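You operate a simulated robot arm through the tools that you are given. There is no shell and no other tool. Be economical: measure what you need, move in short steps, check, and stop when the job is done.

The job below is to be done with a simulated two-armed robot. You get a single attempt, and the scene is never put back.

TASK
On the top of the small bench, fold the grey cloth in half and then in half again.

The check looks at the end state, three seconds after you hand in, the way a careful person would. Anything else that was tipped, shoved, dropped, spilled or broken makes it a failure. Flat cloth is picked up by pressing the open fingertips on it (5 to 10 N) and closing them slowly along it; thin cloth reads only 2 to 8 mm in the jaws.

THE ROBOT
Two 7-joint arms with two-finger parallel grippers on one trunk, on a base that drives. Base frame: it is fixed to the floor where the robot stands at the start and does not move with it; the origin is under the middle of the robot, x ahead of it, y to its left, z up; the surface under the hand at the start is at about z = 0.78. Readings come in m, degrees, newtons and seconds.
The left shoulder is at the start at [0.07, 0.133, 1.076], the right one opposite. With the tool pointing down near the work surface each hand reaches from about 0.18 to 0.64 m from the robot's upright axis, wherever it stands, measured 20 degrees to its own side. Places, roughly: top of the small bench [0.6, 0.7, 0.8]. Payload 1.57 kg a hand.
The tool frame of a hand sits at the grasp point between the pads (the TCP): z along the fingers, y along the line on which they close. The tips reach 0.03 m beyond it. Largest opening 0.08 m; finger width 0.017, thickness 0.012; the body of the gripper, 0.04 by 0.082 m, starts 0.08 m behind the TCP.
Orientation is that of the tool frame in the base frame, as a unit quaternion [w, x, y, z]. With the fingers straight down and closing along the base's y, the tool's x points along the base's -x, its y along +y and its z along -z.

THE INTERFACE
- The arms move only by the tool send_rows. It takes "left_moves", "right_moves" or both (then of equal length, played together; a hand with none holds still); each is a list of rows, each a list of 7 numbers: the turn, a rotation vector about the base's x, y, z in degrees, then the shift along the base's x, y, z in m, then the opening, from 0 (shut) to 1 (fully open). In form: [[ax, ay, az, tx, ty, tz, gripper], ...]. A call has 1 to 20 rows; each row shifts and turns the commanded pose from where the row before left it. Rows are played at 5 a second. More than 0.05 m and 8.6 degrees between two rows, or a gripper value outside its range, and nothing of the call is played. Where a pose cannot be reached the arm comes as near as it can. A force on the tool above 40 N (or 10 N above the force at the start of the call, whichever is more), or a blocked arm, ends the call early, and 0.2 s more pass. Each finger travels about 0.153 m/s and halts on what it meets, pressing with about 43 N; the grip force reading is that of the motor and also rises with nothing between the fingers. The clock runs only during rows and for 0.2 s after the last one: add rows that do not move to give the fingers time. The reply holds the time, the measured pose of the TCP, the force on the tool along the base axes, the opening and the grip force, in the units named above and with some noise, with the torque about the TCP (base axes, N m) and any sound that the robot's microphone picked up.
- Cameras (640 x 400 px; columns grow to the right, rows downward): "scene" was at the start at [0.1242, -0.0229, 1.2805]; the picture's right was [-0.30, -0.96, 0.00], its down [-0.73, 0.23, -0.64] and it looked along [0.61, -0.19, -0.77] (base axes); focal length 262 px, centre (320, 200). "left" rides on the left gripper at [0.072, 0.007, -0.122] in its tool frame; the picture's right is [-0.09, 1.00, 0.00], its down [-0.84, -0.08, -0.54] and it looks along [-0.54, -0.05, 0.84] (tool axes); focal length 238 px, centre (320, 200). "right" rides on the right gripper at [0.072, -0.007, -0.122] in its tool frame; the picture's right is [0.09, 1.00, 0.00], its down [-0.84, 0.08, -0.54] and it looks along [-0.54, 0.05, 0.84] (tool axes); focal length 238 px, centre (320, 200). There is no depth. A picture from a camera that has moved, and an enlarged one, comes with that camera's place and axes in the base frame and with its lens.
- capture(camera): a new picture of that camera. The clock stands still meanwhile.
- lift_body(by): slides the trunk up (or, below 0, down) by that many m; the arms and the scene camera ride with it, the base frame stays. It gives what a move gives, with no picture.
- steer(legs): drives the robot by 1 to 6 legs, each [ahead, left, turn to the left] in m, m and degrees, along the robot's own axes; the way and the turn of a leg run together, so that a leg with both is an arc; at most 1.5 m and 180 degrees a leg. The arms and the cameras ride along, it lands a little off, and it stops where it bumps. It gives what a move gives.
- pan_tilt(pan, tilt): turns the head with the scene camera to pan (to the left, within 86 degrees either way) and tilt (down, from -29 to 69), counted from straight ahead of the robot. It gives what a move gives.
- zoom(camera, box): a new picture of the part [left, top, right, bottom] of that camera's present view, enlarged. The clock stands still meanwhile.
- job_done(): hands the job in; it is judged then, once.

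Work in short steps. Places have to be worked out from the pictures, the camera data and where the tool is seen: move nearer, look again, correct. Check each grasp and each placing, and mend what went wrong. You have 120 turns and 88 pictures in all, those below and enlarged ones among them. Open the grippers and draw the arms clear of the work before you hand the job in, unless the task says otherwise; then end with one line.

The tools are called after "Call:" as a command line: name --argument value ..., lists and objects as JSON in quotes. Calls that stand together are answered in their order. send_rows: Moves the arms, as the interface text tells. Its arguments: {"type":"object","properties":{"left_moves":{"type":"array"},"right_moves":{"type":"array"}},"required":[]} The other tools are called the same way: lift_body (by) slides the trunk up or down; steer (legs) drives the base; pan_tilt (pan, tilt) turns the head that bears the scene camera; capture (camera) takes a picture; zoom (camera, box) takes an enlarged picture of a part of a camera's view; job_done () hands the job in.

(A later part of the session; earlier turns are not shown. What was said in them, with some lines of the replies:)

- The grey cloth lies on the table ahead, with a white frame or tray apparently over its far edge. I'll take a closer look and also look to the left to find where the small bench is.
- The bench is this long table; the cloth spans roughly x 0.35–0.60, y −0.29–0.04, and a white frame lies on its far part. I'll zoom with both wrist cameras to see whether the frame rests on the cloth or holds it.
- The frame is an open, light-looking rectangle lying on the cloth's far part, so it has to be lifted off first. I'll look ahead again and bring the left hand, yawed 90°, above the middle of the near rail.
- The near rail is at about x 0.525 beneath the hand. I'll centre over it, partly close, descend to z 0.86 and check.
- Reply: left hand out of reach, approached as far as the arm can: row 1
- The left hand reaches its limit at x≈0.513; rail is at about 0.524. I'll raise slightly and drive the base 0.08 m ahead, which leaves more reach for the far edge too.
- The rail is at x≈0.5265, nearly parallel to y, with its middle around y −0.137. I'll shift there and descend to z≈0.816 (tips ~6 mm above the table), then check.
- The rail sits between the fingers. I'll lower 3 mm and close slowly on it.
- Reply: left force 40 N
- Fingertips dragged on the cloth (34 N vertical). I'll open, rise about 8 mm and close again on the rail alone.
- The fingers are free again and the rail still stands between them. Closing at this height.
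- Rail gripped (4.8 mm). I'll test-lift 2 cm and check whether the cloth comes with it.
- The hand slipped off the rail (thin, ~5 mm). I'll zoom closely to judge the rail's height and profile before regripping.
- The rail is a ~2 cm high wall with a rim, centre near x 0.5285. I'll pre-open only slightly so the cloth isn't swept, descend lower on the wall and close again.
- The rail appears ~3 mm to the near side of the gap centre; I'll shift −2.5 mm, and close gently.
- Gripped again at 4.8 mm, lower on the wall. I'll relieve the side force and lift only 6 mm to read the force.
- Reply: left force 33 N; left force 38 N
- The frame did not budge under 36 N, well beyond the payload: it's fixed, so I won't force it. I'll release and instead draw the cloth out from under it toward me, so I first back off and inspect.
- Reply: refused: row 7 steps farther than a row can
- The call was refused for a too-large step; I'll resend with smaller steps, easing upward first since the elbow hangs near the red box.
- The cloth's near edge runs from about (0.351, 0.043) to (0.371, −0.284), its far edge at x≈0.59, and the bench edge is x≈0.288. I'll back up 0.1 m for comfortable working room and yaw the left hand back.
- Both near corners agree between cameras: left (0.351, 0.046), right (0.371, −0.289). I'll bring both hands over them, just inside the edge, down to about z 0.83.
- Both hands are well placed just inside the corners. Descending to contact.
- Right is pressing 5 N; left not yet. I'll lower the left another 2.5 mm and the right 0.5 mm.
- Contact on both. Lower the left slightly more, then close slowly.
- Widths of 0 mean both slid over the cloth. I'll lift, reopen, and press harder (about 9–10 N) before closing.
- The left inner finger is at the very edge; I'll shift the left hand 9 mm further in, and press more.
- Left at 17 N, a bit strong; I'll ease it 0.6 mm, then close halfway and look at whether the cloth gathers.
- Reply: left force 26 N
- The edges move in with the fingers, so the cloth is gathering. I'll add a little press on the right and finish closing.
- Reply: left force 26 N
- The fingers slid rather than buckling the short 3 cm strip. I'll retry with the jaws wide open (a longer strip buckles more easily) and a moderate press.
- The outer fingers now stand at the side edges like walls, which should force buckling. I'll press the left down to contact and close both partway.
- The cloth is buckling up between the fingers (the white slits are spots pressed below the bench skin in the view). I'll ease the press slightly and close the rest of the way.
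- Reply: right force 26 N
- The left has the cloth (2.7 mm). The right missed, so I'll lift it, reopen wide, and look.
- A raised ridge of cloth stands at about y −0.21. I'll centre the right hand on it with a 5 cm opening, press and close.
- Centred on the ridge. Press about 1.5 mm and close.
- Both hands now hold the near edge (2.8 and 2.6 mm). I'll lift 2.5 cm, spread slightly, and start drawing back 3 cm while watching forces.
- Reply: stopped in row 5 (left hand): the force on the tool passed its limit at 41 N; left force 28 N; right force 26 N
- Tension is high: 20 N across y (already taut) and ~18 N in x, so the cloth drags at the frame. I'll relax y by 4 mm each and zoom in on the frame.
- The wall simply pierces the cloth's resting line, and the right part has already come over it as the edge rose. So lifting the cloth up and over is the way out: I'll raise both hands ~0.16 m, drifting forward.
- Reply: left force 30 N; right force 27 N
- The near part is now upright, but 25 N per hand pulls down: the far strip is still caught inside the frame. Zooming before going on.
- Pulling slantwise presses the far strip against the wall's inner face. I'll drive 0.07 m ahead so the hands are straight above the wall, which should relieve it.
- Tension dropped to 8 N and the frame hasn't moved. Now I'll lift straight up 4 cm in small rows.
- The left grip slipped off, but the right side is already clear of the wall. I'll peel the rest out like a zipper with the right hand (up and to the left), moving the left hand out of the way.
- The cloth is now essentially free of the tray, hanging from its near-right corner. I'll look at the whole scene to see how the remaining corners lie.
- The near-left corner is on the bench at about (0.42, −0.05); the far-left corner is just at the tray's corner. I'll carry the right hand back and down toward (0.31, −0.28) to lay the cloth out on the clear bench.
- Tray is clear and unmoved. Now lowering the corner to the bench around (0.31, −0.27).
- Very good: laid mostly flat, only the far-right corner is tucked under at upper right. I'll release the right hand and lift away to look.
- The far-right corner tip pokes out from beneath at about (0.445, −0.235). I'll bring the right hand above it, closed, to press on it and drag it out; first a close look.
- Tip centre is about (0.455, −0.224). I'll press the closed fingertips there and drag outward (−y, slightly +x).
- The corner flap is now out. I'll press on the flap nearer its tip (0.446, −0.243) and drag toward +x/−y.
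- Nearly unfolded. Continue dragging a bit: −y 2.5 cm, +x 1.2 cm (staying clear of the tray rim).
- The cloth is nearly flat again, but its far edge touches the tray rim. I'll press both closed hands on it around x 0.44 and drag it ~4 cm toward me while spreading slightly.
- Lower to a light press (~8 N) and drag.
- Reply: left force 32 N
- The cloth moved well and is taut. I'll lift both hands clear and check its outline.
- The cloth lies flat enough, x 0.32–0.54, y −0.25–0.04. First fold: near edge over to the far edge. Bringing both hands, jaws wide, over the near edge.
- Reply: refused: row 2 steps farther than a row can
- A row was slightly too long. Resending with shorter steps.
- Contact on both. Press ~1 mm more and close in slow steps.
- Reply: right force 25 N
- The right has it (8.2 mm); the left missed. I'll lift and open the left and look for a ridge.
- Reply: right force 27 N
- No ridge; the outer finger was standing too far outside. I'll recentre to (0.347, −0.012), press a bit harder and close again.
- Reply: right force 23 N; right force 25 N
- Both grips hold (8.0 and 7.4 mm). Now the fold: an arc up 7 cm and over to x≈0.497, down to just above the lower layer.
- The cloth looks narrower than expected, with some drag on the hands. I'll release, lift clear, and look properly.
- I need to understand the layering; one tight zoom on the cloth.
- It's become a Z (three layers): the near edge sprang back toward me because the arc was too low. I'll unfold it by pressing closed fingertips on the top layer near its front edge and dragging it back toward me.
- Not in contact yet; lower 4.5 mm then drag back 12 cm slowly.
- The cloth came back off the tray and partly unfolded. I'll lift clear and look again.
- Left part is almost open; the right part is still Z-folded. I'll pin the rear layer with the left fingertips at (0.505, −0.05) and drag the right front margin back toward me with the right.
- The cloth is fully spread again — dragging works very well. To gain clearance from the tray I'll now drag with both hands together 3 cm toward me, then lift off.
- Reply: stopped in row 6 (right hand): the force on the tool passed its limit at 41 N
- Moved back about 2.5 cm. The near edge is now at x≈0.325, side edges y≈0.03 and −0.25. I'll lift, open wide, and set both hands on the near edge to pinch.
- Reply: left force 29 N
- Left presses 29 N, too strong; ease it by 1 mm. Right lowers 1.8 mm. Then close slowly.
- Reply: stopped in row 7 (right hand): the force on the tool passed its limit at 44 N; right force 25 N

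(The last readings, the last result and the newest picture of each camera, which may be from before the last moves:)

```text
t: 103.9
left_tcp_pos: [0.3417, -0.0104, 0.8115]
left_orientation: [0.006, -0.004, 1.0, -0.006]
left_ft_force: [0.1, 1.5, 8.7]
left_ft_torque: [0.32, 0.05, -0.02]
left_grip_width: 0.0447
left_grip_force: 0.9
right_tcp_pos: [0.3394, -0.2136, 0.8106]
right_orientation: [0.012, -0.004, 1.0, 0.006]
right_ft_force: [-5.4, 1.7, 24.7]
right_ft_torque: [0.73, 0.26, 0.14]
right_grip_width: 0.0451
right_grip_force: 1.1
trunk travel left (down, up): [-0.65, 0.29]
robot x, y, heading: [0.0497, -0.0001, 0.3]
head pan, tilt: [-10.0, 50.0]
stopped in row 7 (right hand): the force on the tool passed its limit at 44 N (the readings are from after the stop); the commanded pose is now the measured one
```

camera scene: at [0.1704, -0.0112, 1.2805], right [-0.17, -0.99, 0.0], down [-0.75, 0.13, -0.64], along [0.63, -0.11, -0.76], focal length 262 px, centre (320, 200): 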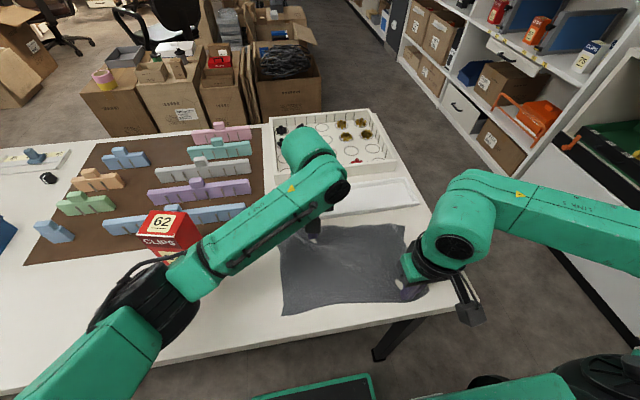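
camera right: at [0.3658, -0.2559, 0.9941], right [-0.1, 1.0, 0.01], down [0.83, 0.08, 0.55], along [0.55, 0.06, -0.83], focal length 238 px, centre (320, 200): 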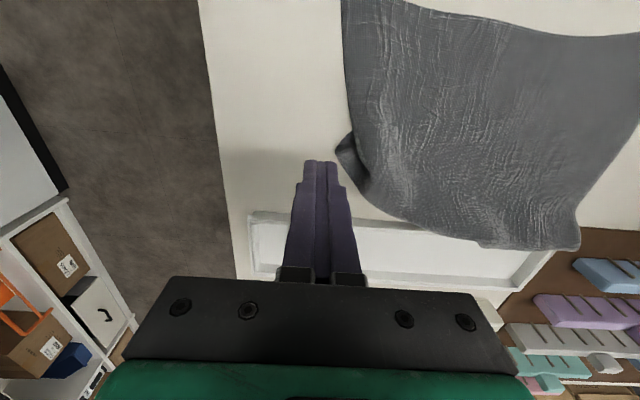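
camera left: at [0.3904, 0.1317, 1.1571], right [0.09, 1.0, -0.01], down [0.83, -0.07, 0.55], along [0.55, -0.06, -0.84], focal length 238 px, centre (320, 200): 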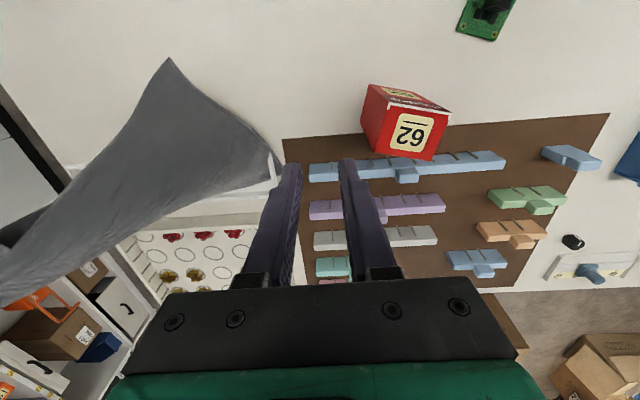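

Stopped partway on a right-hand force peak; I'll ease the right 0.8 mm and continue closing from 0.54.

Call:
send_rows --left_moves '[[0, 0, 0, 0, 0, 0, 0.54], [0, 0, 0, 0, 0, 0, 0.48], [0, 0, 0, 0, 0, 0, 0.43], [0, 0, 0, 0, 0, 0, 0.38], [0, 0, 0, 0, 0, 0, 0.32], [0, 0, 0, 0, 0, 0, 0.26], [0, 0, 0, 0, 0, 0, 0.2], [0, 0, 0, 0, 0, 0, 0.14], [0, 0, 0, 0, 0, 0, 0.08], [0, 0, 0, 0, 0, 0, 0], [0, 0, 0, 0, 0, 0, 0]]' --right_moves '[[0, 0, 0, 0, 0, 0.0006, 0.54], [0, 0, 0, 0, 0, 0, 0.48], [0, 0, 0, 0, 0, 0, 0.43], [0, 0, 0, 0, 0, 0, 0.38], [0, 0, 0, 0, 0, 0, 0.32], [0, 0, 0, 0, 0, 0, 0.26], [0, 0, 0, 0, 0, 0, 0.2], [0, 0, 0, 0, 0, 0, 0.14], [0, 0, 0, 0, 0, 0, 0.08], [0, 0, 0, 0, 0, 0, 0], [0, 0, 0, 0, 0, 0, 0]]'

```text
t: 106.3
left_tcp_pos: [0.342, -0.0099, 0.811]
left_orientation: [0.005, -0.004, 1.0, -0.007]
left_ft_force: [0.4, 2.4, 12.5]
left_ft_torque: [0.11, 0.05, -0.02]
left_grip_width: 0.0
left_grip_force: 21.2
right_tcp_pos: [0.3404, -0.2147, 0.8116]
right_orientation: [0.011, -0.002, 1.0, 0.003]
right_ft_force: [0.0, 1.7, 26.1]
right_ft_torque: [0.3, 0.14, -0.03]
right_grip_width: 0.0041
right_grip_force: 25.0
trunk travel left (down, up): [-0.65, 0.29]
robot x, y, heading: [0.0469, 0.0007, 0.4]
head pan, tilt: [-10.0, 50.0]
```

Right holds (4.1 mm); left missed. Retry the left at the same spot with a 5.6 cm opening and firmer press.

Call:
send_rows --left_moves '[[0, 0, 0, 0, 0, 0.02, 0], [0, 0, 0, 0.002, -0.004, 0, 0.4], [0, 0, 0, 0, 0, 0, 0.75], [0, 0, 0, 0, 0, -0.012, 0.75], [0, 0, 0, 0, 0, -0.008, 0.75], [0, 0, 0, 0, 0, -0.001, 0.75], [0, 0, 0, 0, 0, 0, 0.75]]'

Call:
zoom --camera "left" --box '[160, 60, 480, 260]'

```text
t: 107.9
left_tcp_pos: [0.3458, -0.0148, 0.8116]
left_orientation: [0.008, -0.003, 1.0, -0.008]
left_ft_force: [-0.5, -2.4, 27.5]
left_ft_torque: [0.75, 0.14, 0.02]
left_grip_width: 0.0576
left_grip_force: 0.1
right_tcp_pos: [0.3393, -0.2147, 0.8116]
right_orientation: [0.012, -0.002, 1.0, 0.004]
right_ft_force: [2.3, 2.3, 22.3]
right_ft_torque: [0.27, 0.03, -0.06]
right_grip_width: 0.0038
right_grip_force: 24.5
trunk travel left (down, up): [-0.65, 0.29]
robot x, y, heading: [0.0486, -0.0008, 0.1]
head pan, tilt: [-10.0, 50.0]
```

```text
2.00 times, centred on (320, 160) of left
camera zoom: at [0.2714, -0.0051, 0.9325], right [0.09, 1.0, -0.01], down [0.83, -0.06, 0.56], along [0.55, -0.06, -0.83], focal length 477 px, centre (320, 280)
```

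zoom: 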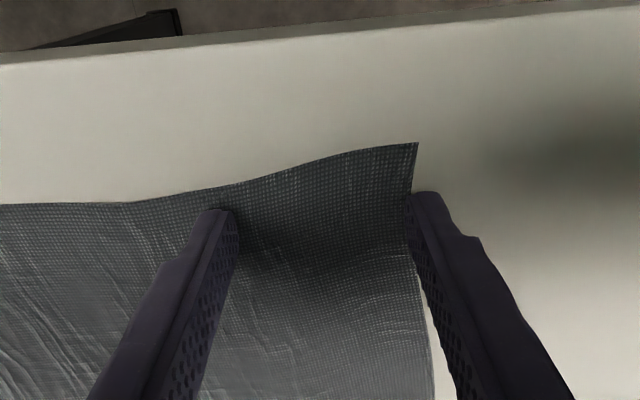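

Placement is right, but the torque shows all load on the outer finger. I'll roll the hand +1° about x so the inner finger presses too, then close.

Call:
send_rows --left_moves '[[1.0, 0, 0, 0, 0, 0, 0.75], [0, 0, 0, 0, 0, 0, 0.7], [0, 0, 0, 0, 0, 0, 0.65], [0, 0, 0, 0, 0, 0, 0.6], [0, 0, 0, 0, 0, 0, 0.55], [0, 0, 0, 0, 0, 0, 0.5], [0, 0, 0, 0, 0, 0, 0.45], [0, 0, 0, 0, 0, 0, 0.4], [0, 0, 0, 0, 0, 0, 0.35], [0, 0, 0, 0, 0, 0, 0.3], [0, 0, 0, 0, 0, 0, 0.25], [0, 0, 0, 0, 0, 0, 0.2], [0, 0, 0, 0, 0, 0, 0.15], [0, 0, 0, 0, 0, 0, 0.1], [0, 0, 0, 0, 0, 0, 0.05], [0, 0, 0, 0, 0, 0, 0], [0, 0, 0, 0, 0, 0, 0]]'

```text
t: 111.5
left_tcp_pos: [0.3422, -0.0153, 0.8108]
left_orientation: [0.006, -0.003, 1.0, 0.0]
left_ft_force: [-1.1, -21.1, 33.7]
left_ft_torque: [-0.71, 0.19, -0.03]
left_grip_width: 0.0067
left_grip_force: 26.2
right_tcp_pos: [0.3378, -0.2145, 0.8113]
right_orientation: [0.011, -0.003, 1.0, 0.005]
right_ft_force: [-0.6, 18.1, 15.9]
right_ft_torque: [0.64, 0.07, 0.06]
right_grip_width: 0.0032
right_grip_force: 24.4
trunk travel left (down, up): [-0.65, 0.29]
robot x, y, heading: [0.046, -0.0025, 0.1]
head pan, tilt: [-10.0, 50.0]
```

Both hold (6.7 and 3.2 mm). I'll relax the sideways tension, and raise the edge 10 cm to x≈0.38 so the near half stands upright.

Call:
send_rows --left_moves '[[0, 0, 0, 0, -0.003, 0.008, 0], [0, 0, 0, 0.002, -0.001, 0.015, 0], [0, 0, 0, 0.004, 0, 0.016, 0], [0, 0, 0, 0.006, 0, 0.016, 0], [0, 0, 0, 0.008, 0, 0.016, 0], [0, 0, 0, 0.01, 0, 0.015, 0], [0, 0, 0, 0.01, 0, 0.014, 0], [0, 0, 0, 0, 0, 0, 0]]' --right_moves '[[0, 0, 0, 0, 0.003, 0.008, 0], [0, 0, 0, 0.002, 0.001, 0.015, 0], [0, 0, 0, 0.004, 0, 0.016, 0], [0, 0, 0, 0.006, 0, 0.016, 0], [0, 0, 0, 0.008, 0, 0.016, 0], [0, 0, 0, 0.01, 0, 0.015, 0], [0, 0, 0, 0.01, 0, 0.014, 0], [0, 0, 0, 0, 0, 0, 0]]'

Call:
zoom --camera "scene" --box '[230, 150, 486, 310]'

```text
t: 113.3
left_tcp_pos: [0.3868, -0.0198, 0.9082]
left_orientation: [0.003, -0.003, 1.0, 0.003]
left_ft_force: [0.9, -5.9, 0.8]
left_ft_torque: [-0.18, 0.0, -0.01]
left_grip_width: 0.0025
left_grip_force: 24.1
right_tcp_pos: [0.3824, -0.2113, 0.9097]
right_orientation: [0.01, -0.003, 1.0, 0.004]
right_ft_force: [-0.1, 5.4, -0.2]
right_ft_torque: [0.24, -0.05, 0.07]
right_grip_width: 0.0027
right_grip_force: 23.9
trunk travel left (down, up): [-0.65, 0.29]
robot x, y, heading: [0.0434, 0.002, 0.2]
head pan, tilt: [-10.0, 50.0]
```

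```text
2.50 times, centred on (358, 230) of scene
camera zoom: at [0.1723, -0.0129, 1.2805], right [-0.17, -0.99, 0.0], down [-0.75, 0.13, -0.64], along [0.63, -0.11, -0.77], focal length 654 px, centre (225, 125)
```

zoom: 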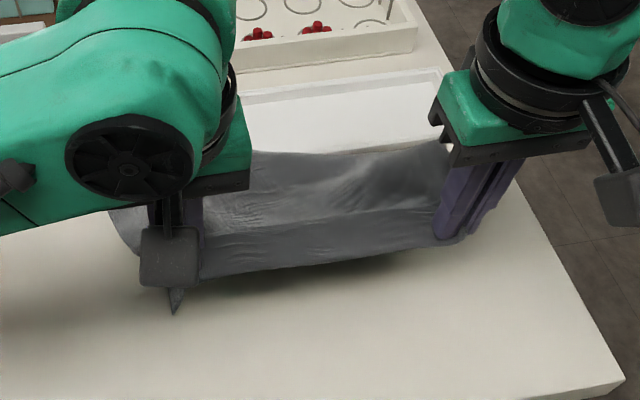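

The cloth bows forward from the fingers, i.e. it prefers to leave the grip toward +x. So I'll use that: hang the cloth fully, let the far edge land near me, lay the lower half away from me, then bring the held edge back over it. First raise to full hang.

Call:
send_rows --left_moves '[[0, 0, 0, 0, 0, 0.02, 0], [0, 0, 0, 0, 0, 0.02, 0], [0, 0, 0, 0, 0, 0.02, 0], [0, 0, 0, 0, 0, 0.02, 0], [0, 0, 0, 0, 0, 0.02, 0], [0, 0, 0, 0, 0, 0.02, 0], [0, 0, 0, -0.015, 0, 0.01, 0], [0, 0, 0, -0.015, 0, 0, 0], [0, 0, 0, 0, 0, 0, 0], [0, 0, 0, 0, 0, 0, 0]]' --right_moves '[[0, 0, 0, 0, 0, 0.02, 0], [0, 0, 0, 0, 0, 0.02, 0], [0, 0, 0, 0, 0, 0.02, 0], [0, 0, 0, 0, 0, 0.02, 0], [0, 0, 0, 0, 0, 0.02, 0], [0, 0, 0, 0, 0, 0.02, 0], [0, 0, 0, -0.015, 0, 0.01, 0], [0, 0, 0, -0.015, 0, 0, 0], [0, 0, 0, 0, 0, 0, 0], [0, 0, 0, 0, 0, 0, 0]]'

Call:
capture --camera "scene"

```text
t: 115.5
left_tcp_pos: [0.3563, -0.0197, 1.0394]
left_orientation: [0.003, -0.004, 1.0, 0.003]
left_ft_force: [0.0, -2.1, 0.3]
left_ft_torque: [-0.07, -0.01, -0.01]
left_grip_width: 0.0024
left_grip_force: 24.1
right_tcp_pos: [0.3512, -0.2117, 1.0396]
right_orientation: [0.01, -0.003, 1.0, 0.004]
right_ft_force: [0.1, 2.7, 0.3]
right_ft_torque: [0.09, 0.0, 0.02]
right_grip_width: 0.0031
right_grip_force: 24.4
trunk travel left (down, up): [-0.65, 0.29]
robot x, y, heading: [0.0474, 0.0, 0.2]
head pan, tilt: [-10.0, 50.0]
```

```text
9 pictures are left
camera scene: at [0.1721, -0.013, 1.2805], right [-0.17, -0.99, 0.0], down [-0.75, 0.13, -0.64], along [0.63, -0.11, -0.77], focal length 262 px, centre (320, 200)
```

scene: 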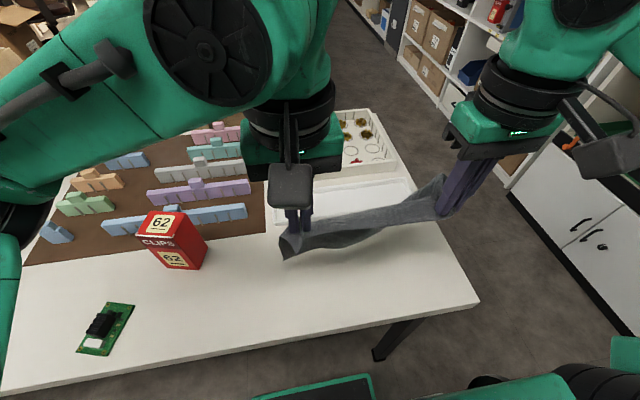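

It hangs freely with the lower edge just about touching. Now lower 11 cm while moving forward 10 cm so the lower half lays out away from me.

Call:
send_rows --left_moves '[[0, 0, 0, 0, 0, -0.015, 0], [0, 0, 0, 0.005, 0, -0.012, 0], [0, 0, 0, 0.012, 0, -0.012, 0], [0, 0, 0, 0.014, 0, -0.013, 0], [0, 0, 0, 0.014, 0, -0.013, 0], [0, 0, 0, 0.014, 0, -0.013, 0], [0, 0, 0, 0.014, 0, -0.013, 0], [0, 0, 0, 0.014, 0, -0.013, 0], [0, 0, 0, 0.012, 0, -0.013, 0], [0, 0, 0, 0, 0, 0, 0]]' --right_moves '[[0, 0, 0, 0, 0, -0.015, 0], [0, 0, 0, 0.005, 0, -0.012, 0], [0, 0, 0, 0.012, 0, -0.012, 0], [0, 0, 0, 0.014, 0, -0.013, 0], [0, 0, 0, 0.014, 0, -0.013, 0], [0, 0, 0, 0.014, 0, -0.013, 0], [0, 0, 0, 0.014, 0, -0.013, 0], [0, 0, 0, 0.014, 0, -0.013, 0], [0, 0, 0, 0.012, 0, -0.013, 0], [0, 0, 0, 0, 0, 0, 0]]'

Call:
capture --camera "scene"

```text
t: 117.7
left_tcp_pos: [0.4552, -0.0197, 0.9241]
left_orientation: [0.004, -0.002, 1.0, 0.003]
left_ft_force: [-0.4, -3.0, 0.9]
left_ft_torque: [-0.06, -0.01, -0.03]
left_grip_width: 0.0025
left_grip_force: 23.9
right_tcp_pos: [0.4504, -0.2113, 0.9224]
right_orientation: [0.01, -0.004, 1.0, 0.004]
right_ft_force: [0.5, 3.0, -0.3]
right_ft_torque: [0.08, -0.04, 0.02]
right_grip_width: 0.0028
right_grip_force: 24.4
trunk travel left (down, up): [-0.65, 0.29]
robot x, y, heading: [0.0462, 0.0032, 0.1]
head pan, tilt: [-10.0, 50.0]
```

```text
8 pictures are left
camera scene: at [0.1721, -0.0128, 1.2805], right [-0.17, -0.99, 0.0], down [-0.75, 0.13, -0.64], along [0.63, -0.11, -0.77], focal length 262 px, centre (320, 200)
```

scene: 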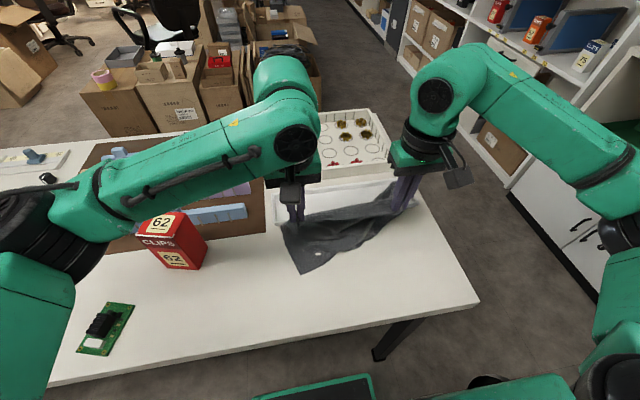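

The lower half is landing with its edge toward me at x≈0.40. I'll go a little further forward and down, then bring the held edge back over and down to x≈0.42.

Call:
send_rows --left_moves '[[0, 0, 0, 0.015, 0, -0.015, 0], [0, 0, 0, 0.012, 0, -0.015, 0], [0, 0, 0, -0.002, 0, -0.014, 0], [0, 0, 0, -0.01, 0, -0.014, 0], [0, 0, 0, -0.014, 0, -0.014, 0], [0, 0, 0, -0.016, 0, -0.014, 0], [0, 0, 0, -0.016, 0, -0.01, 0], [0, 0, 0, -0.008, 0, -0.006, 0], [0, 0, 0, 0, 0, 0, 0]]' --right_moves '[[0, 0, 0, 0.015, 0, -0.015, 0], [0, 0, 0, 0.012, 0, -0.015, 0], [0, 0, 0, -0.002, 0, -0.014, 0], [0, 0, 0, -0.01, 0, -0.014, 0], [0, 0, 0, -0.014, 0, -0.014, 0], [0, 0, 0, -0.016, 0, -0.014, 0], [0, 0, 0, -0.016, 0, -0.01, 0], [0, 0, 0, -0.008, 0, -0.006, 0], [0, 0, 0, 0, 0, 0, 0]]'

Call:
send_rows --left_moves '[[0, 0, 0, 0, 0, 0, 0.12], [0, 0, 0, 0, 0, 0, 0.25], [0, 0, 0, 0, 0, 0.025, 0.25], [0, 0, 0, 0, 0, 0.04, 0.25], [0, 0, 0, -0.01, 0.03, 0.03, 0.25], [0, 0, 0, -0.01, 0.035, 0.02, 0.25], [0, 0, 0, -0.01, 0.035, 0.02, 0.25], [0, 0, 0, 0, 0.03, 0, 0]]' --right_moves '[[0, 0, 0, 0, 0, 0, 0.12], [0, 0, 0, 0, 0, 0, 0.25], [0, 0, 0, 0, 0, 0.025, 0.25], [0, 0, 0, 0, 0, 0.04, 0.25], [0, 0, 0, -0.01, -0.03, 0.03, 0.25], [0, 0, 0, -0.01, -0.035, 0.02, 0.25], [0, 0, 0, -0.01, -0.035, 0.02, 0.25], [0, 0, 0, 0, -0.03, 0, 0]]'

Call:
zoom --camera "scene" --box '[250, 170, 474, 310]'

```text
t: 119.7
left_tcp_pos: [0.4144, -0.0193, 0.8199]
left_orientation: [0.004, -0.002, 1.0, 0.003]
left_ft_force: [0.8, -5.1, 2.2]
left_ft_torque: [-0.17, -0.09, -0.02]
left_grip_width: 0.0024
left_grip_force: 24.5
right_tcp_pos: [0.4124, -0.2112, 0.8197]
right_orientation: [0.009, -0.004, 1.0, 0.004]
right_ft_force: [0.3, 5.1, 0.3]
right_ft_torque: [0.17, -0.02, 0.04]
right_grip_width: 0.0031
right_grip_force: 24.0
trunk travel left (down, up): [-0.65, 0.29]
robot x, y, heading: [0.0484, 0.0025, 0.2]
head pan, tilt: [-10.0, 50.0]
```

```text
t: 121.5
left_tcp_pos: [0.3849, 0.1137, 0.9551]
left_orientation: [0.004, -0.002, 1.0, 0.003]
left_ft_force: [0.5, 0.7, 0.6]
left_ft_torque: [0.01, -0.01, 0.04]
left_grip_width: 0.0001
left_grip_force: 21.2
right_tcp_pos: [0.381, -0.3402, 0.9563]
right_orientation: [0.01, -0.004, 1.0, 0.004]
right_ft_force: [-0.1, 0.4, 0.1]
right_ft_torque: [0.0, -0.01, 0.0]
right_grip_width: 0.0
right_grip_force: 21.6
trunk travel left (down, up): [-0.65, 0.29]
robot x, y, heading: [0.05, 0.003, 0.2]
head pan, tilt: [-10.0, 50.0]
```

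```text
2.86 times, centred on (362, 240) of scene
camera zoom: at [0.1719, -0.012, 1.2805], right [-0.17, -0.99, 0.0], down [-0.75, 0.13, -0.64], along [0.63, -0.11, -0.77], focal length 747 px, centre (200, 86)
```

zoom: 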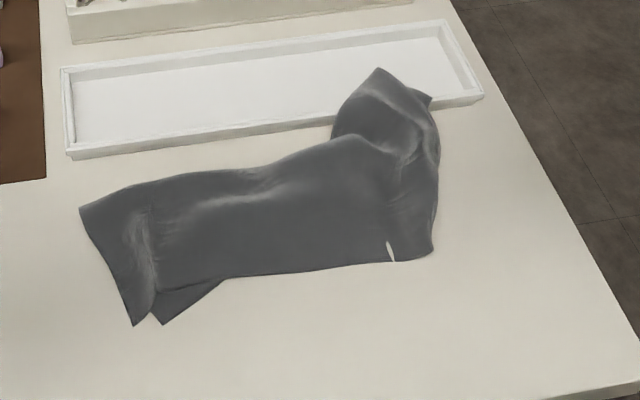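

Fold one is good on the left two thirds; only the far-right corner flopped out backward over the tray's edge (tip ≈ (0.555, −0.236)). I'll straddle that flap with the open right jaws just inside the tray, without touching it, and pinch it.

Call:
send_rows --right_moves '[[0, 0, 0, 0.035, 0.02, 0, 0.5], [0, 0, 0, 0.035, 0.02, 0, 0.9], [0, 0, 0, 0.035, 0.02, 0, 0.95], [0, 0, 0, 0.035, 0.02, 0, 0.95], [0, 0, 0, 0.019, 0.02, -0.03, 0.95], [0, 0, 0, 0, 0.002, -0.04, 0.95], [0, 0, 0, 0, 0, -0.04, 0.95], [0, 0, 0, 0, 0, -0.015, 0.95], [0, 0, 0, 0, 0, 0, 0.95]]'

Call:
zoom --camera "right" --box '[160, 40, 480, 240]'

```text
t: 123.5
left_tcp_pos: [0.3861, 0.1115, 0.955]
left_orientation: [0.004, -0.003, 1.0, 0.003]
left_ft_force: [0.0, 0.5, 0.4]
left_ft_torque: [0.02, 0.03, -0.01]
left_grip_width: 0.0
left_grip_force: 21.0
right_tcp_pos: [0.5403, -0.2394, 0.8318]
right_orientation: [0.009, -0.003, 1.0, 0.004]
right_ft_force: [2.3, 0.5, 2.6]
right_ft_torque: [0.1, -0.03, -0.1]
right_grip_width: 0.0756
right_grip_force: 0.0
trunk travel left (down, up): [-0.65, 0.29]
robot x, y, heading: [0.046, -0.001, 0.2]
head pan, tilt: [-10.0, 50.0]
```

```text
2.00 times, centred on (320, 140) of right
camera zoom: at [0.4665, -0.2459, 0.9518], right [-0.1, 1.0, 0.01], down [0.83, 0.08, 0.56], along [0.56, 0.06, -0.83], focal length 477 px, centre (320, 320)
```

zoom: 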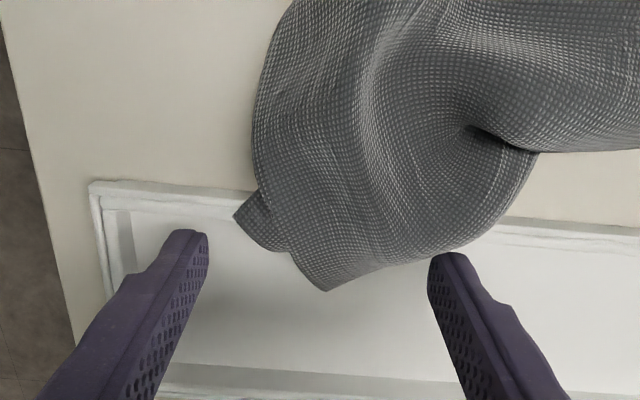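

The flap is ~6.5 cm wide here and centred ~1.2 cm further +y. I'll lift, recentre, slightly more forward, go down and close on it.

Call:
send_rows --right_moves '[[0, 0, 0, 0, 0, 0.025, 1], [0, 0, 0, 0.007, 0.011, 0, 1], [0, 0, 0, 0, 0, -0.02, 1], [0, 0, 0, 0, 0, -0.013, 1], [0, 0, 0, 0, 0, 0, 1], [0, 0, 0, 0, 0, 0, 0.8], [0, 0, 0, 0, 0, 0, 0.6], [0, 0, 0, 0, 0, 0, 0.4], [0, 0, 0, 0, 0, 0, 0.2], [0, 0, 0, 0, 0, 0, 0], [0, 0, 0, 0, 0, 0, 0]]'

```text
t: 125.9
left_tcp_pos: [0.3863, 0.1127, 0.9539]
left_orientation: [0.004, -0.004, 1.0, 0.002]
left_ft_force: [0.0, 0.3, -1.1]
left_ft_torque: [0.01, 0.0, -0.01]
left_grip_width: 0.0001
left_grip_force: 21.3
right_tcp_pos: [0.5472, -0.2278, 0.8228]
right_orientation: [0.009, -0.002, 1.0, 0.006]
right_ft_force: [6.1, 0.6, 1.9]
right_ft_torque: [0.0, -0.11, -0.03]
right_grip_width: 0.0056
right_grip_force: 25.6
trunk travel left (down, up): [-0.65, 0.29]
robot x, y, heading: [0.0439, -0.0017, 0.1]
head pan, tilt: [-10.0, 50.0]
```

The flap is gripped (5.6 mm). I'll lift it over and lay it back on the strip toward x≈0.43.

Call:
send_rows --right_moves '[[0, 0, 0, 0, 0, 0.025, 0], [0, 0, 0, -0.01, 0.002, 0.025, 0], [0, 0, 0, -0.02, 0.003, 0.015, 0], [0, 0, 0, -0.025, 0.003, 0.005, 0], [0, 0, 0, -0.025, 0.003, -0.005, 0], [0, 0, 0, -0.02, 0, -0.02, 0], [0, 0, 0, -0.015, 0, -0.022, 0], [0, 0, 0, -0.005, 0, -0.015, 0], [0, 0, 0, 0, 0, 0, 0]]'

Call:
zoom --camera "scene" --box '[250, 170, 474, 310]'

```text
t: 127.9
left_tcp_pos: [0.3859, 0.1116, 0.955]
left_orientation: [0.004, -0.003, 1.0, 0.003]
left_ft_force: [-0.2, -0.2, -0.3]
left_ft_torque: [0.01, 0.0, -0.04]
left_grip_width: 0.0
left_grip_force: 21.2
right_tcp_pos: [0.427, -0.2178, 0.8299]
right_orientation: [0.01, -0.003, 1.0, 0.005]
right_ft_force: [0.9, -0.7, 0.5]
right_ft_torque: [-0.02, -0.03, 0.01]
right_grip_width: 0.0036
right_grip_force: 24.0
trunk travel left (down, up): [-0.65, 0.29]
robot x, y, heading: [0.0449, 0.0036, 0.5]
head pan, tilt: [-10.0, 50.0]
```

```text
2.86 times, centred on (362, 240) of scene
camera zoom: at [0.1726, -0.0127, 1.2804], right [-0.17, -0.99, 0.0], down [-0.76, 0.13, -0.64], along [0.63, -0.11, -0.77], focal length 747 px, centre (200, 86)
```

zoom: 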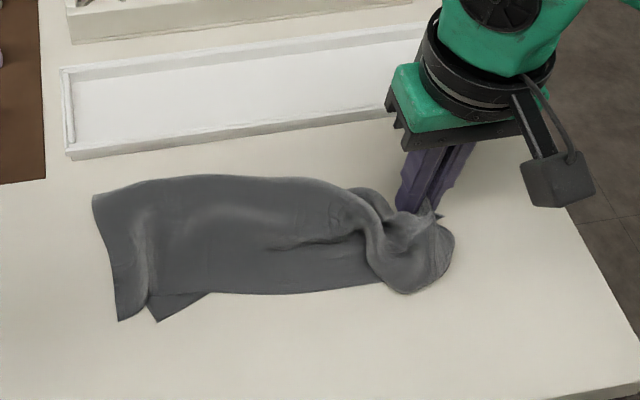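

The flap is back on the strip and the tray is clear; the right end is bunched. For the second fold I'll release, straddle that whole right end with wide jaws, press and close on all its layers.

Call:
send_rows --right_moves '[[0, 0, 0, 0, 0, -0.005, 0], [0, 0, 0, 0, 0, 0, 0.12], [0, 0, 0, 0, 0, 0, 0.2], [0, 0, 0, 0, 0, 0.03, 0.2], [0, 0, 0, 0, 0, 0.03, 0.5], [0, 0, 0, 0.001, 0.002, 0, 1], [0, 0, 0, 0, 0, 0, 1]]'

Call:
capture --camera "right"

```text
t: 129.5
left_tcp_pos: [0.3852, 0.1118, 0.9554]
left_orientation: [0.003, -0.003, 1.0, 0.003]
left_ft_force: [-0.2, -0.1, 0.0]
left_ft_torque: [0.03, 0.03, -0.02]
left_grip_width: 0.0002
left_grip_force: 21.7
right_tcp_pos: [0.4279, -0.2153, 0.8876]
right_orientation: [0.009, -0.002, 1.0, 0.005]
right_ft_force: [0.0, -0.7, 0.2]
right_ft_torque: [-0.02, 0.02, -0.02]
right_grip_width: 0.08
right_grip_force: 0.0
trunk travel left (down, up): [-0.65, 0.29]
robot x, y, heading: [0.0484, -0.0007, 0.1]
head pan, tilt: [-10.0, 50.0]
```

```text
4 pictures are left
camera right: at [0.3545, -0.223, 1.0076], right [-0.1, 1.0, 0.01], down [0.83, 0.08, 0.56], along [0.55, 0.06, -0.83], focal length 238 px, centre (320, 200)
```

right: 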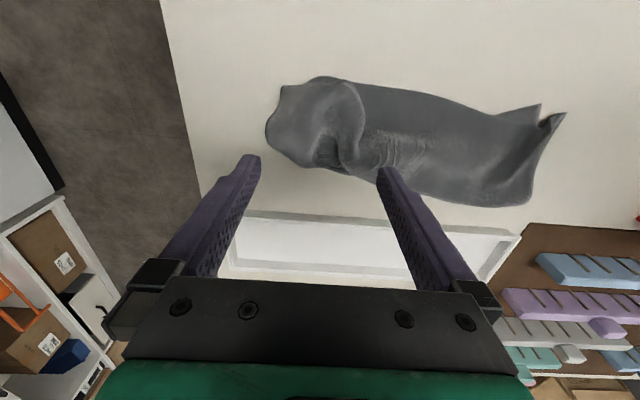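

The strip now spans y 0.03 to −0.265, x 0.385–0.475. I'll straddle the right end centred at (0.422, −0.232), outer finger just beyond the end, press and close.

Call:
send_rows --right_moves '[[0, 0, 0, -0.006, -0.017, -0.02, 1], [0, 0, 0, 0, 0, -0.03, 1], [0, 0, 0, 0, 0, -0.02, 1], [0, 0, 0, 0, 0, -0.0055, 1], [0, 0, 0, 0, 0, 0, 1], [0, 0, 0, 0, 0, 0, 0.92], [0, 0, 0, 0, 0, 0, 0.84], [0, 0, 0, 0, 0, 0, 0.76], [0, 0, 0, 0, 0, 0, 0.68], [0, 0, 0, 0, 0, 0, 0.6], [0, 0, 0, 0, 0, 0, 0.52]]'

Call:
send_rows --right_moves '[[0, 0, 0, 0, 0, 0, 0.46], [0, 0, 0, 0, 0, 0, 0.4], [0, 0, 0, 0, 0, 0, 0.34], [0, 0, 0, 0, 0, 0, 0.28], [0, 0, 0, 0, 0, 0, 0.22], [0, 0, 0, 0, 0, 0, 0.16], [0, 0, 0, 0, 0, 0, 0.1], [0, 0, 0, 0, 0, 0, 0.05], [0, 0, 0, 0, 0, 0, 0], [0, 0, 0, 0, 0, 0, 0]]'

```text
t: 131.9
left_tcp_pos: [0.3837, 0.1124, 0.9564]
left_orientation: [0.004, -0.004, 1.0, 0.003]
left_ft_force: [0.0, 0.5, 0.2]
left_ft_torque: [-0.04, -0.02, 0.04]
left_grip_width: 0.0002
left_grip_force: 21.3
right_tcp_pos: [0.4218, -0.2318, 0.8132]
right_orientation: [0.01, -0.003, 1.0, 0.004]
right_ft_force: [-0.7, -2.0, 19.0]
right_ft_torque: [0.44, -0.11, 0.0]
right_grip_width: 0.0399
right_grip_force: 0.0
trunk travel left (down, up): [-0.65, 0.29]
robot x, y, heading: [0.047, -0.0, 0.1]
head pan, tilt: [-10.0, 50.0]
```

```text
t: 134.1
left_tcp_pos: [0.3837, 0.1137, 0.9556]
left_orientation: [0.004, -0.004, 1.0, 0.002]
left_ft_force: [0.0, -0.5, 0.9]
left_ft_torque: [-0.03, -0.01, 0.0]
left_grip_width: 0.0
left_grip_force: 21.2
right_tcp_pos: [0.4219, -0.2314, 0.8121]
right_orientation: [0.011, -0.003, 1.0, 0.003]
right_ft_force: [0.2, 3.4, 19.5]
right_ft_torque: [0.31, -0.12, 0.0]
right_grip_width: 0.0069
right_grip_force: 26.3
trunk travel left (down, up): [-0.65, 0.29]
robot x, y, heading: [0.045, 0.003, 0.1]
head pan, tilt: [-10.0, 50.0]
```

Right end gripped through several layers (6.9 mm). Now the second fold: a high arc (13 cm) over to the left end, tilting the fingertips back toward −y on the way down, while the left arm moves out of the way.

Call:
send_rows --right_moves '[[0, 0, 0, 0, 0, 0.02, 0], [0, 0, 0, 0, 0.01, 0.025, 0], [0, 0, 0, 0, 0.015, 0.025, 0], [0, 0, 0, 0, 0.02, 0.025, 0], [0, 0, 0, 0.002, 0.025, 0.02, 0], [0, 0, 0, 0.002, 0.025, 0.012, 0], [0, 0, 0, 0.002, 0.025, 0.003, 0], [-6, 0, 0, 0.002, 0.025, -0.008, 0], [-8, 0, 0, 0.002, 0.025, -0.018, 0], [-8, 0, 0, 0, 0.025, -0.022, 0], [-8, 0, 0, 0, 0.022, -0.025, 0], [-8, 0, 0, 0, 0.018, -0.024, 0], [0, 0, 0, 0, 0.012, -0.018, 0], [0, 0, 0, 0, 0.003, -0.008, 0], [0, 0, 0, 0, 0, 0, 0]]' --left_moves '[[0, 0, 0, -0.01, 0.02, 0.02, 0], [0, 0, 0, -0.01, 0.02, 0.02, 0], [0, 0, 0, -0.01, 0.02, 0.02, 0], [0, 0, 0, -0.01, 0.02, 0.01, 0], [0, 0, 0, 0, 0.02, 0, 0], [0, 0, 0, 0, 0.02, 0, 0], [0, 0, 0, 0, 0.02, 0, 0], [0, 0, 0, 0, 0, 0, 0], [0, 0, 0, 0, 0, 0, 0], [0, 0, 0, 0, 0, 0, 0], [0, 0, 0, 0, 0, 0, 0], [0, 0, 0, 0, 0, 0, 0], [0, 0, 0, 0, 0, 0, 0], [0, 0, 0, 0, 0, 0, 0], [0, 0, 0, 0, 0, 0, 0]]'

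Call:
zoom --camera "scene" --box '[220, 150, 476, 310]'

```text
t: 137.3
left_tcp_pos: [0.3442, 0.2507, 1.0254]
left_orientation: [0.004, -0.003, 1.0, 0.002]
left_ft_force: [0.9, -0.6, 0.1]
left_ft_torque: [-0.05, -0.02, 0.0]
left_grip_width: 0.0001
left_grip_force: 21.1
right_tcp_pos: [0.433, 0.0164, 0.8174]
right_orientation: [0.009, -0.005, 0.947, -0.322]
right_ft_force: [1.7, -1.9, 11.3]
right_ft_torque: [-0.18, -0.04, 0.03]
right_grip_width: 0.0041
right_grip_force: 25.1
trunk travel left (down, up): [-0.65, 0.29]
robot x, y, heading: [0.0464, -0.0002, 0.2]
head pan, tilt: [-10.0, 50.0]
```

```text
2.50 times, centred on (348, 230) of scene
camera zoom: at [0.1715, -0.0131, 1.2807], right [-0.17, -0.99, 0.0], down [-0.75, 0.13, -0.64], along [0.63, -0.11, -0.77], focal length 654 px, centre (250, 125)
```

zoom: 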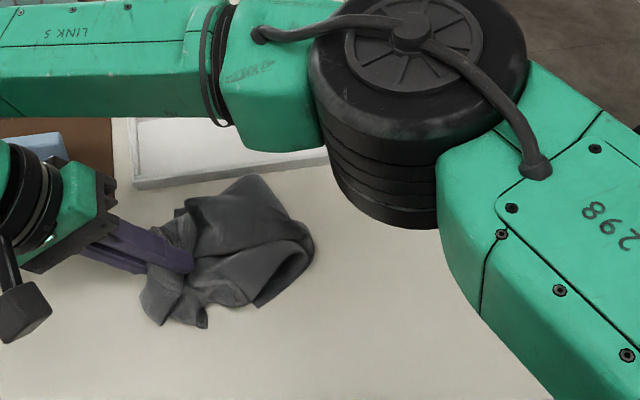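

The strip's right end now lies on its left end: a compact packet. I'll open, withdraw back along the fingers, rise, untilt and move right, then look.

Call:
send_rows --right_moves '[[0, 0, 0, 0, 0, 0, 0.12], [0, 0, 0, 0, 0, 0, 0.25], [0, 0, 0, 0, 0.012, 0.016, 0.25], [0, 0, 0, 0, 0.012, 0.016, 0.25], [0, 0, 0, 0, 0.012, 0.018, 0.25], [0, 0, 0, 0, 0, 0.04, 0.25], [0, 0, 0, 0, 0, 0.045, 0.25], [8, 0, 0, 0, -0.03, 0.02, 0.25], [8, 0, 0, 0, -0.04, 0, 0.2], [8, 0, 0, -0.01, -0.045, 0, 0.1], [8, 0, 0, -0.01, -0.045, 0, 0], [6, 0, 0, -0.01, -0.045, 0, 0], [0, 0, 0, -0.01, -0.045, 0, 0], [0, 0, 0, 0, -0.045, 0, 0], [0, 0, 0, 0, -0.045, 0, 0]]'

Call:
zoom --camera "scene" --box '[230, 150, 454, 290]'

```text
t: 140.5
left_tcp_pos: [0.345, 0.2502, 1.0255]
left_orientation: [0.005, -0.003, 1.0, 0.004]
left_ft_force: [0.4, 0.6, 0.1]
left_ft_torque: [0.03, -0.01, 0.0]
left_grip_width: 0.0002
left_grip_force: 20.9
right_tcp_pos: [0.3936, -0.2881, 0.97]
right_orientation: [0.01, -0.004, 1.0, 0.005]
right_ft_force: [-0.8, -0.2, 0.3]
right_ft_torque: [0.05, -0.02, -0.02]
right_grip_width: 0.0003
right_grip_force: 20.9
trunk travel left (down, up): [-0.65, 0.29]
robot x, y, heading: [0.0489, 0.001, 0.1]
head pan, tilt: [-10.0, 50.0]
```

```text
2.86 times, centred on (342, 220) of scene
camera zoom: at [0.1716, -0.0141, 1.2805], right [-0.17, -0.99, 0.0], down [-0.75, 0.13, -0.64], along [0.63, -0.11, -0.77], focal length 747 px, centre (257, 143)
```

zoom: 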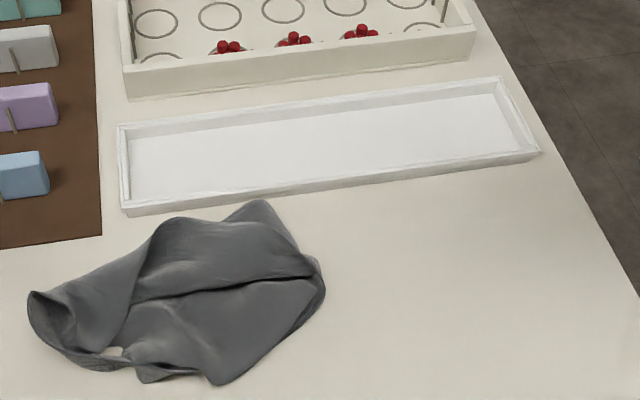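

The packet is compact but its top end overshoots to the left (y≈0.10). I'll press closed right fingertips on that flap at (0.447, 0.06) and drag it 5 cm back to the right, which squares the packet.

Call:
send_rows --right_moves '[[0, 0, 0, 0.008, 0.044, 0, 0], [0, 0, 0, 0.008, 0.044, 0, 0], [0, 0, 0, 0.008, 0.044, 0, 0], [0, 0, 0, 0.008, 0.044, 0, 0], [0, 0, 0, 0.008, 0.044, 0, 0], [0, 0, 0, 0.008, 0.044, 0, 0], [0, 0, 0, 0.005, 0.044, 0, 0], [0, 0, 0, 0, 0.038, -0.02, 0], [0, 0, 0, 0, 0, -0.04, 0], [0, 0, 0, 0, 0, -0.04, 0], [0, 0, 0, 0, 0, -0.03, 0], [0, 0, 0, 0, 0, -0.02, 0], [0, 0, 0, 0, 0, -0.004, 0], [0, 0, 0, 0, 0, 0, 0]]'

```text
t: 143.5
left_tcp_pos: [0.3452, 0.2515, 1.0249]
left_orientation: [0.003, -0.003, 1.0, 0.003]
left_ft_force: [0.5, 0.1, -0.6]
left_ft_torque: [-0.01, 0.01, -0.02]
left_grip_width: 0.0002
left_grip_force: 21.3
right_tcp_pos: [0.4442, 0.0595, 0.8169]
right_orientation: [0.01, -0.003, 1.0, 0.004]
right_ft_force: [-0.1, 0.7, 0.2]
right_ft_torque: [0.02, -0.02, 0.01]
right_grip_width: 0.0
right_grip_force: 21.4
trunk travel left (down, up): [-0.65, 0.29]
robot x, y, heading: [0.045, 0.0008, 0.2]
head pan, tilt: [-10.0, 50.0]
```

Lower to light contact, drag −y 5 cm, lift, then pat the packet's middle and its right-hand fold before withdrawing.

Call:
send_rows --right_moves '[[0, 0, 0, 0, 0, -0.003, 0], [0, 0, 0, 0, 0, -0.001, 0], [0, 0, 0, 0, -0.007, 0, 0], [0, 0, 0, 0, -0.007, 0, 0], [0, 0, 0, 0, -0.007, 0, 0], [0, 0, 0, 0, -0.007, 0.0005, 0], [0, 0, 0, 0, -0.007, 0.0005, 0], [0, 0, 0, 0, -0.007, 0.0005, 0], [0, 0, 0, 0, -0.007, 0.0005, 0], [0, 0, 0, 0, 0, 0, 0], [0, 0, 0, 0, 0, 0.03, 0], [0, 0, 0, -0.01, -0.03, 0.02, 0], [0, 0, 0, 0, -0.03, 0, 0], [0, 0, 0, 0, 0, -0.02, 0], [0, 0, 0, 0, 0, -0.018, 0], [0, 0, 0, 0, 0, 0, 0]]'

Call:
send_rows --right_moves '[[0, 0, 0, 0, 0, 0.04, 0], [0, 0, 0, 0, -0.03, 0.04, 0], [0, 0, 0, -0.01, -0.045, 0.02, 0], [0, 0, 0, -0.01, -0.045, 0.01, 0], [0, 0, 0, -0.01, -0.045, 0, 0], [0, 0, 0, 0, -0.045, 0, 0], [0, 0, 0, 0, -0.04, 0, 0]]'

Call:
zoom --camera "scene" --box '[230, 150, 454, 290]'

```text
t: 146.9
left_tcp_pos: [0.346, 0.2518, 1.0252]
left_orientation: [0.004, -0.004, 1.0, 0.003]
left_ft_force: [-0.1, -0.4, 0.1]
left_ft_torque: [-0.01, 0.0, -0.01]
left_grip_width: 0.0
left_grip_force: 20.8
right_tcp_pos: [0.4338, -0.0488, 0.8282]
right_orientation: [0.01, -0.003, 1.0, 0.005]
right_ft_force: [-0.1, -0.5, 0.8]
right_ft_torque: [-0.01, -0.01, 0.01]
right_grip_width: 0.0
right_grip_force: 20.9
trunk travel left (down, up): [-0.65, 0.29]
robot x, y, heading: [0.0482, -0.0056, 0.2]
head pan, tilt: [-10.0, 50.0]
```

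```text
refused: row 3 steps farther than a row can; nothing moved
```

```text
2.86 times, centred on (342, 220) of scene
camera zoom: at [0.1725, -0.0126, 1.2805], right [-0.17, -0.99, 0.0], down [-0.75, 0.13, -0.64], along [0.63, -0.11, -0.77], focal length 747 px, centre (257, 143)
```

zoom: 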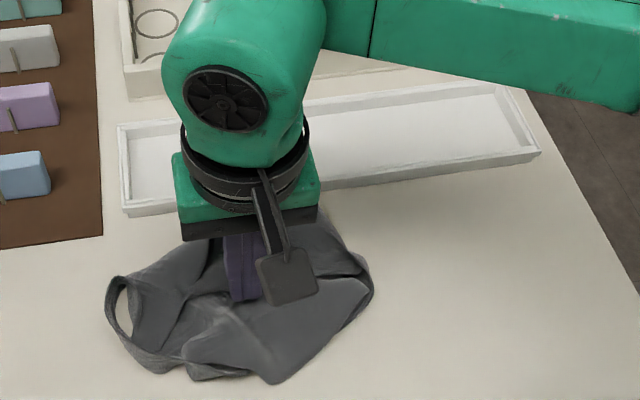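

The packet shifted right as a whole; a small loop remains at its left. I'll pin the packet with the right fingertips at y≈−0.08 and bring the left hand to press the left loop and push it in.

Call:
send_rows --left_moves '[[0, 0, 0, 0.01, -0.04, 0, 0], [0, 0, 0, 0.02, -0.04, 0, 0], [0, 0, 0, 0.02, -0.04, 0, 0], [0, 0, 0, 0.02, -0.04, 0, 0], [0, 0, 0, 0.02, -0.035, -0.02, 0], [0, 0, 0, 0, -0.01, -0.04, 0], [0, 0, 0, 0, 0, -0.045, 0], [0, 0, 0, 0, 0, -0.045, 0], [0, 0, 0, 0, 0, -0.04, 0], [0, 0, 0, 0, 0, -0.018, 0], [0, 0, 0, 0, 0, 0, 0]]' --right_moves '[[0, 0, 0, 0, 0, 0.02, 0], [0, 0, 0, 0, -0.02, 0, 0], [0, 0, 0, 0, -0.018, 0, 0], [0, 0, 0, 0, 0, -0.015, 0], [0, 0, 0, 0, 0, -0.008, 0], [0, 0, 0, 0, 0, -0.004, 0], [0, 0, 0, 0, 0, -0.003, 0], [0, 0, 0, 0, 0, 0, 0], [0, 0, 0, 0, 0, 0, 0], [0, 0, 0, 0, 0, 0, 0], [0, 0, 0, 0, 0, 0, 0]]'

```text
t: 149.3
left_tcp_pos: [0.436, 0.0448, 0.817]
left_orientation: [0.004, -0.004, 1.0, 0.002]
left_ft_force: [0.1, 1.0, 0.6]
left_ft_torque: [0.02, -0.04, -0.01]
left_grip_width: 0.0
left_grip_force: 21.3
right_tcp_pos: [0.4349, -0.0871, 0.8174]
right_orientation: [0.009, -0.002, 1.0, 0.004]
right_ft_force: [0.3, 0.3, 0.0]
right_ft_torque: [0.02, 0.01, 0.0]
right_grip_width: 0.0
right_grip_force: 21.6
trunk travel left (down, up): [-0.65, 0.29]
robot x, y, heading: [0.0472, 0.0006, 0.4]
head pan, tilt: [-10.0, 50.0]
```

Pin with the right (3 mm lower), lower the left 3.5 mm and drag 3 cm to the right; then lift both straight up.

Call:
send_rows --left_moves '[[0, 0, 0, 0, 0.004, -0.0025, 0], [0, 0, 0, 0, 0, -0.001, 0], [0, 0, 0, 0, -0.006, 0, 0], [0, 0, 0, 0, -0.006, 0, 0], [0, 0, 0, 0, -0.006, 0, 0], [0, 0, 0, 0, -0.006, 0.0005, 0], [0, 0, 0, 0, -0.006, 0.0005, 0], [0, 0, 0, 0, 0, 0, 0], [0, 0, 0, 0, 0, 0.03, 0], [0, 0, 0, 0, 0, 0.04, 0], [0, 0, 0, -0.01, 0.015, 0.045, 0], [0, 0, 0, -0.015, 0.03, 0.03, 0], [0, 0, 0, -0.02, 0.035, 0, 0], [0, 0, 0, -0.02, 0.035, 0, 0.3]]' --right_moves '[[0, 0, 0, 0, 0, -0.002, 0], [0, 0, 0, 0, 0, -0.0015, 0], [0, 0, 0, 0, 0, 0, 0], [0, 0, 0, 0, 0, 0, 0], [0, 0, 0, 0, 0, 0, 0], [0, 0, 0, 0, 0, 0, 0], [0, 0, 0, 0, 0, 0, 0], [0, 0, 0, 0, 0, 0, 0], [0, 0, 0, 0, 0, 0.03, 0], [0, 0, 0, 0, 0, 0.04, 0], [0, 0, 0, -0.01, -0.02, 0.04, 0], [0, 0, 0, -0.015, -0.035, 0.02, 0], [0, 0, 0, -0.015, -0.04, 0, 0], [0, 0, 0, -0.015, -0.04, 0, 0.3]]'

Call:
zoom --camera "scene" --box '[230, 150, 454, 290]'

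```text
t: 152.3
left_tcp_pos: [0.37, 0.1367, 0.9626]
left_orientation: [0.005, -0.002, 1.0, 0.003]
left_ft_force: [-1.0, 0.4, -0.1]
left_ft_torque: [-0.02, -0.02, 0.01]
left_grip_width: 0.0242
left_grip_force: 0.1
right_tcp_pos: [0.3772, -0.2228, 0.9461]
right_orientation: [0.01, -0.003, 1.0, 0.004]
right_ft_force: [-0.5, -0.5, 0.5]
right_ft_torque: [0.03, -0.04, -0.02]
right_grip_width: 0.0238
right_grip_force: 0.2
trunk travel left (down, up): [-0.65, 0.29]
robot x, y, heading: [0.0493, 0.0014, 0.2]
head pan, tilt: [-10.0, 50.0]
```

```text
2.86 times, centred on (342, 220) of scene
camera zoom: at [0.1694, -0.0126, 1.2808], right [-0.17, -0.99, 0.0], down [-0.75, 0.13, -0.64], along [0.64, -0.11, -0.76], focal length 747 px, centre (257, 143)
```

zoom: 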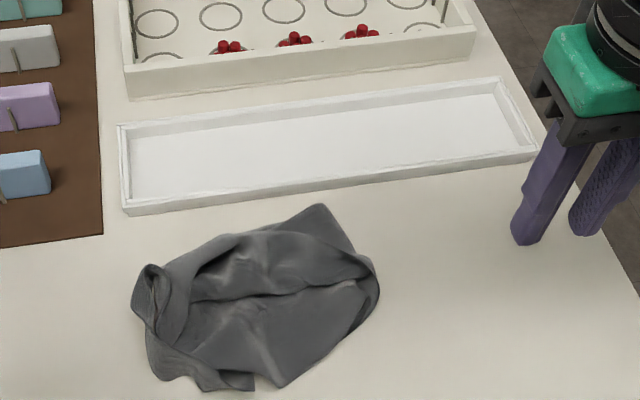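

The cloth is now a compact packet of about 0.17 × 0.12 m, lying on the bench clear of the tray, and nothing else has moved. I'll raise and open both hands well clear, then hand in.

Call:
send_rows --left_moves '[[0, 0, 0, -0.01, 0.01, 0.04, 0.6], [0, 0, 0, -0.01, 0.01, 0.03, 1], [0, 0, 0, 0, 0, 0, 1]]' --right_moves '[[0, 0, 0, -0.01, -0.02, 0.04, 0.6], [0, 0, 0, -0.01, -0.02, 0.03, 1], [0, 0, 0, 0, 0, 0, 1]]'

Call:
job_done

```text
t: 153.1
left_tcp_pos: [0.3533, 0.156, 1.0298]
left_orientation: [0.003, -0.004, 1.0, 0.003]
left_ft_force: [0.8, 1.1, -0.3]
left_ft_torque: [0.02, 0.0, -0.01]
left_grip_width: 0.08
left_grip_force: 0.0
right_tcp_pos: [0.3612, -0.2627, 1.0136]
right_orientation: [0.007, -0.003, 1.0, 0.005]
right_ft_force: [0.2, -0.2, -0.3]
right_ft_torque: [-0.03, 0.02, 0.0]
right_grip_width: 0.0802
right_grip_force: 0.0
trunk travel left (down, up): [-0.65, 0.29]
robot x, y, heading: [0.0473, 0.0032, 0.2]
head pan, tilt: [-10.0, 50.0]
```

```text
The job is handed in.
```

The grey cloth is folded in half twice on the bench, but not crisply: it is a loose packet of about 0.17 × 0.12 m with rumpled ends, and one corner is folded over on top instead of lying inside the first fold. The tray and its surroundings look unmoved in the last pictures, and both arms are open and clear.
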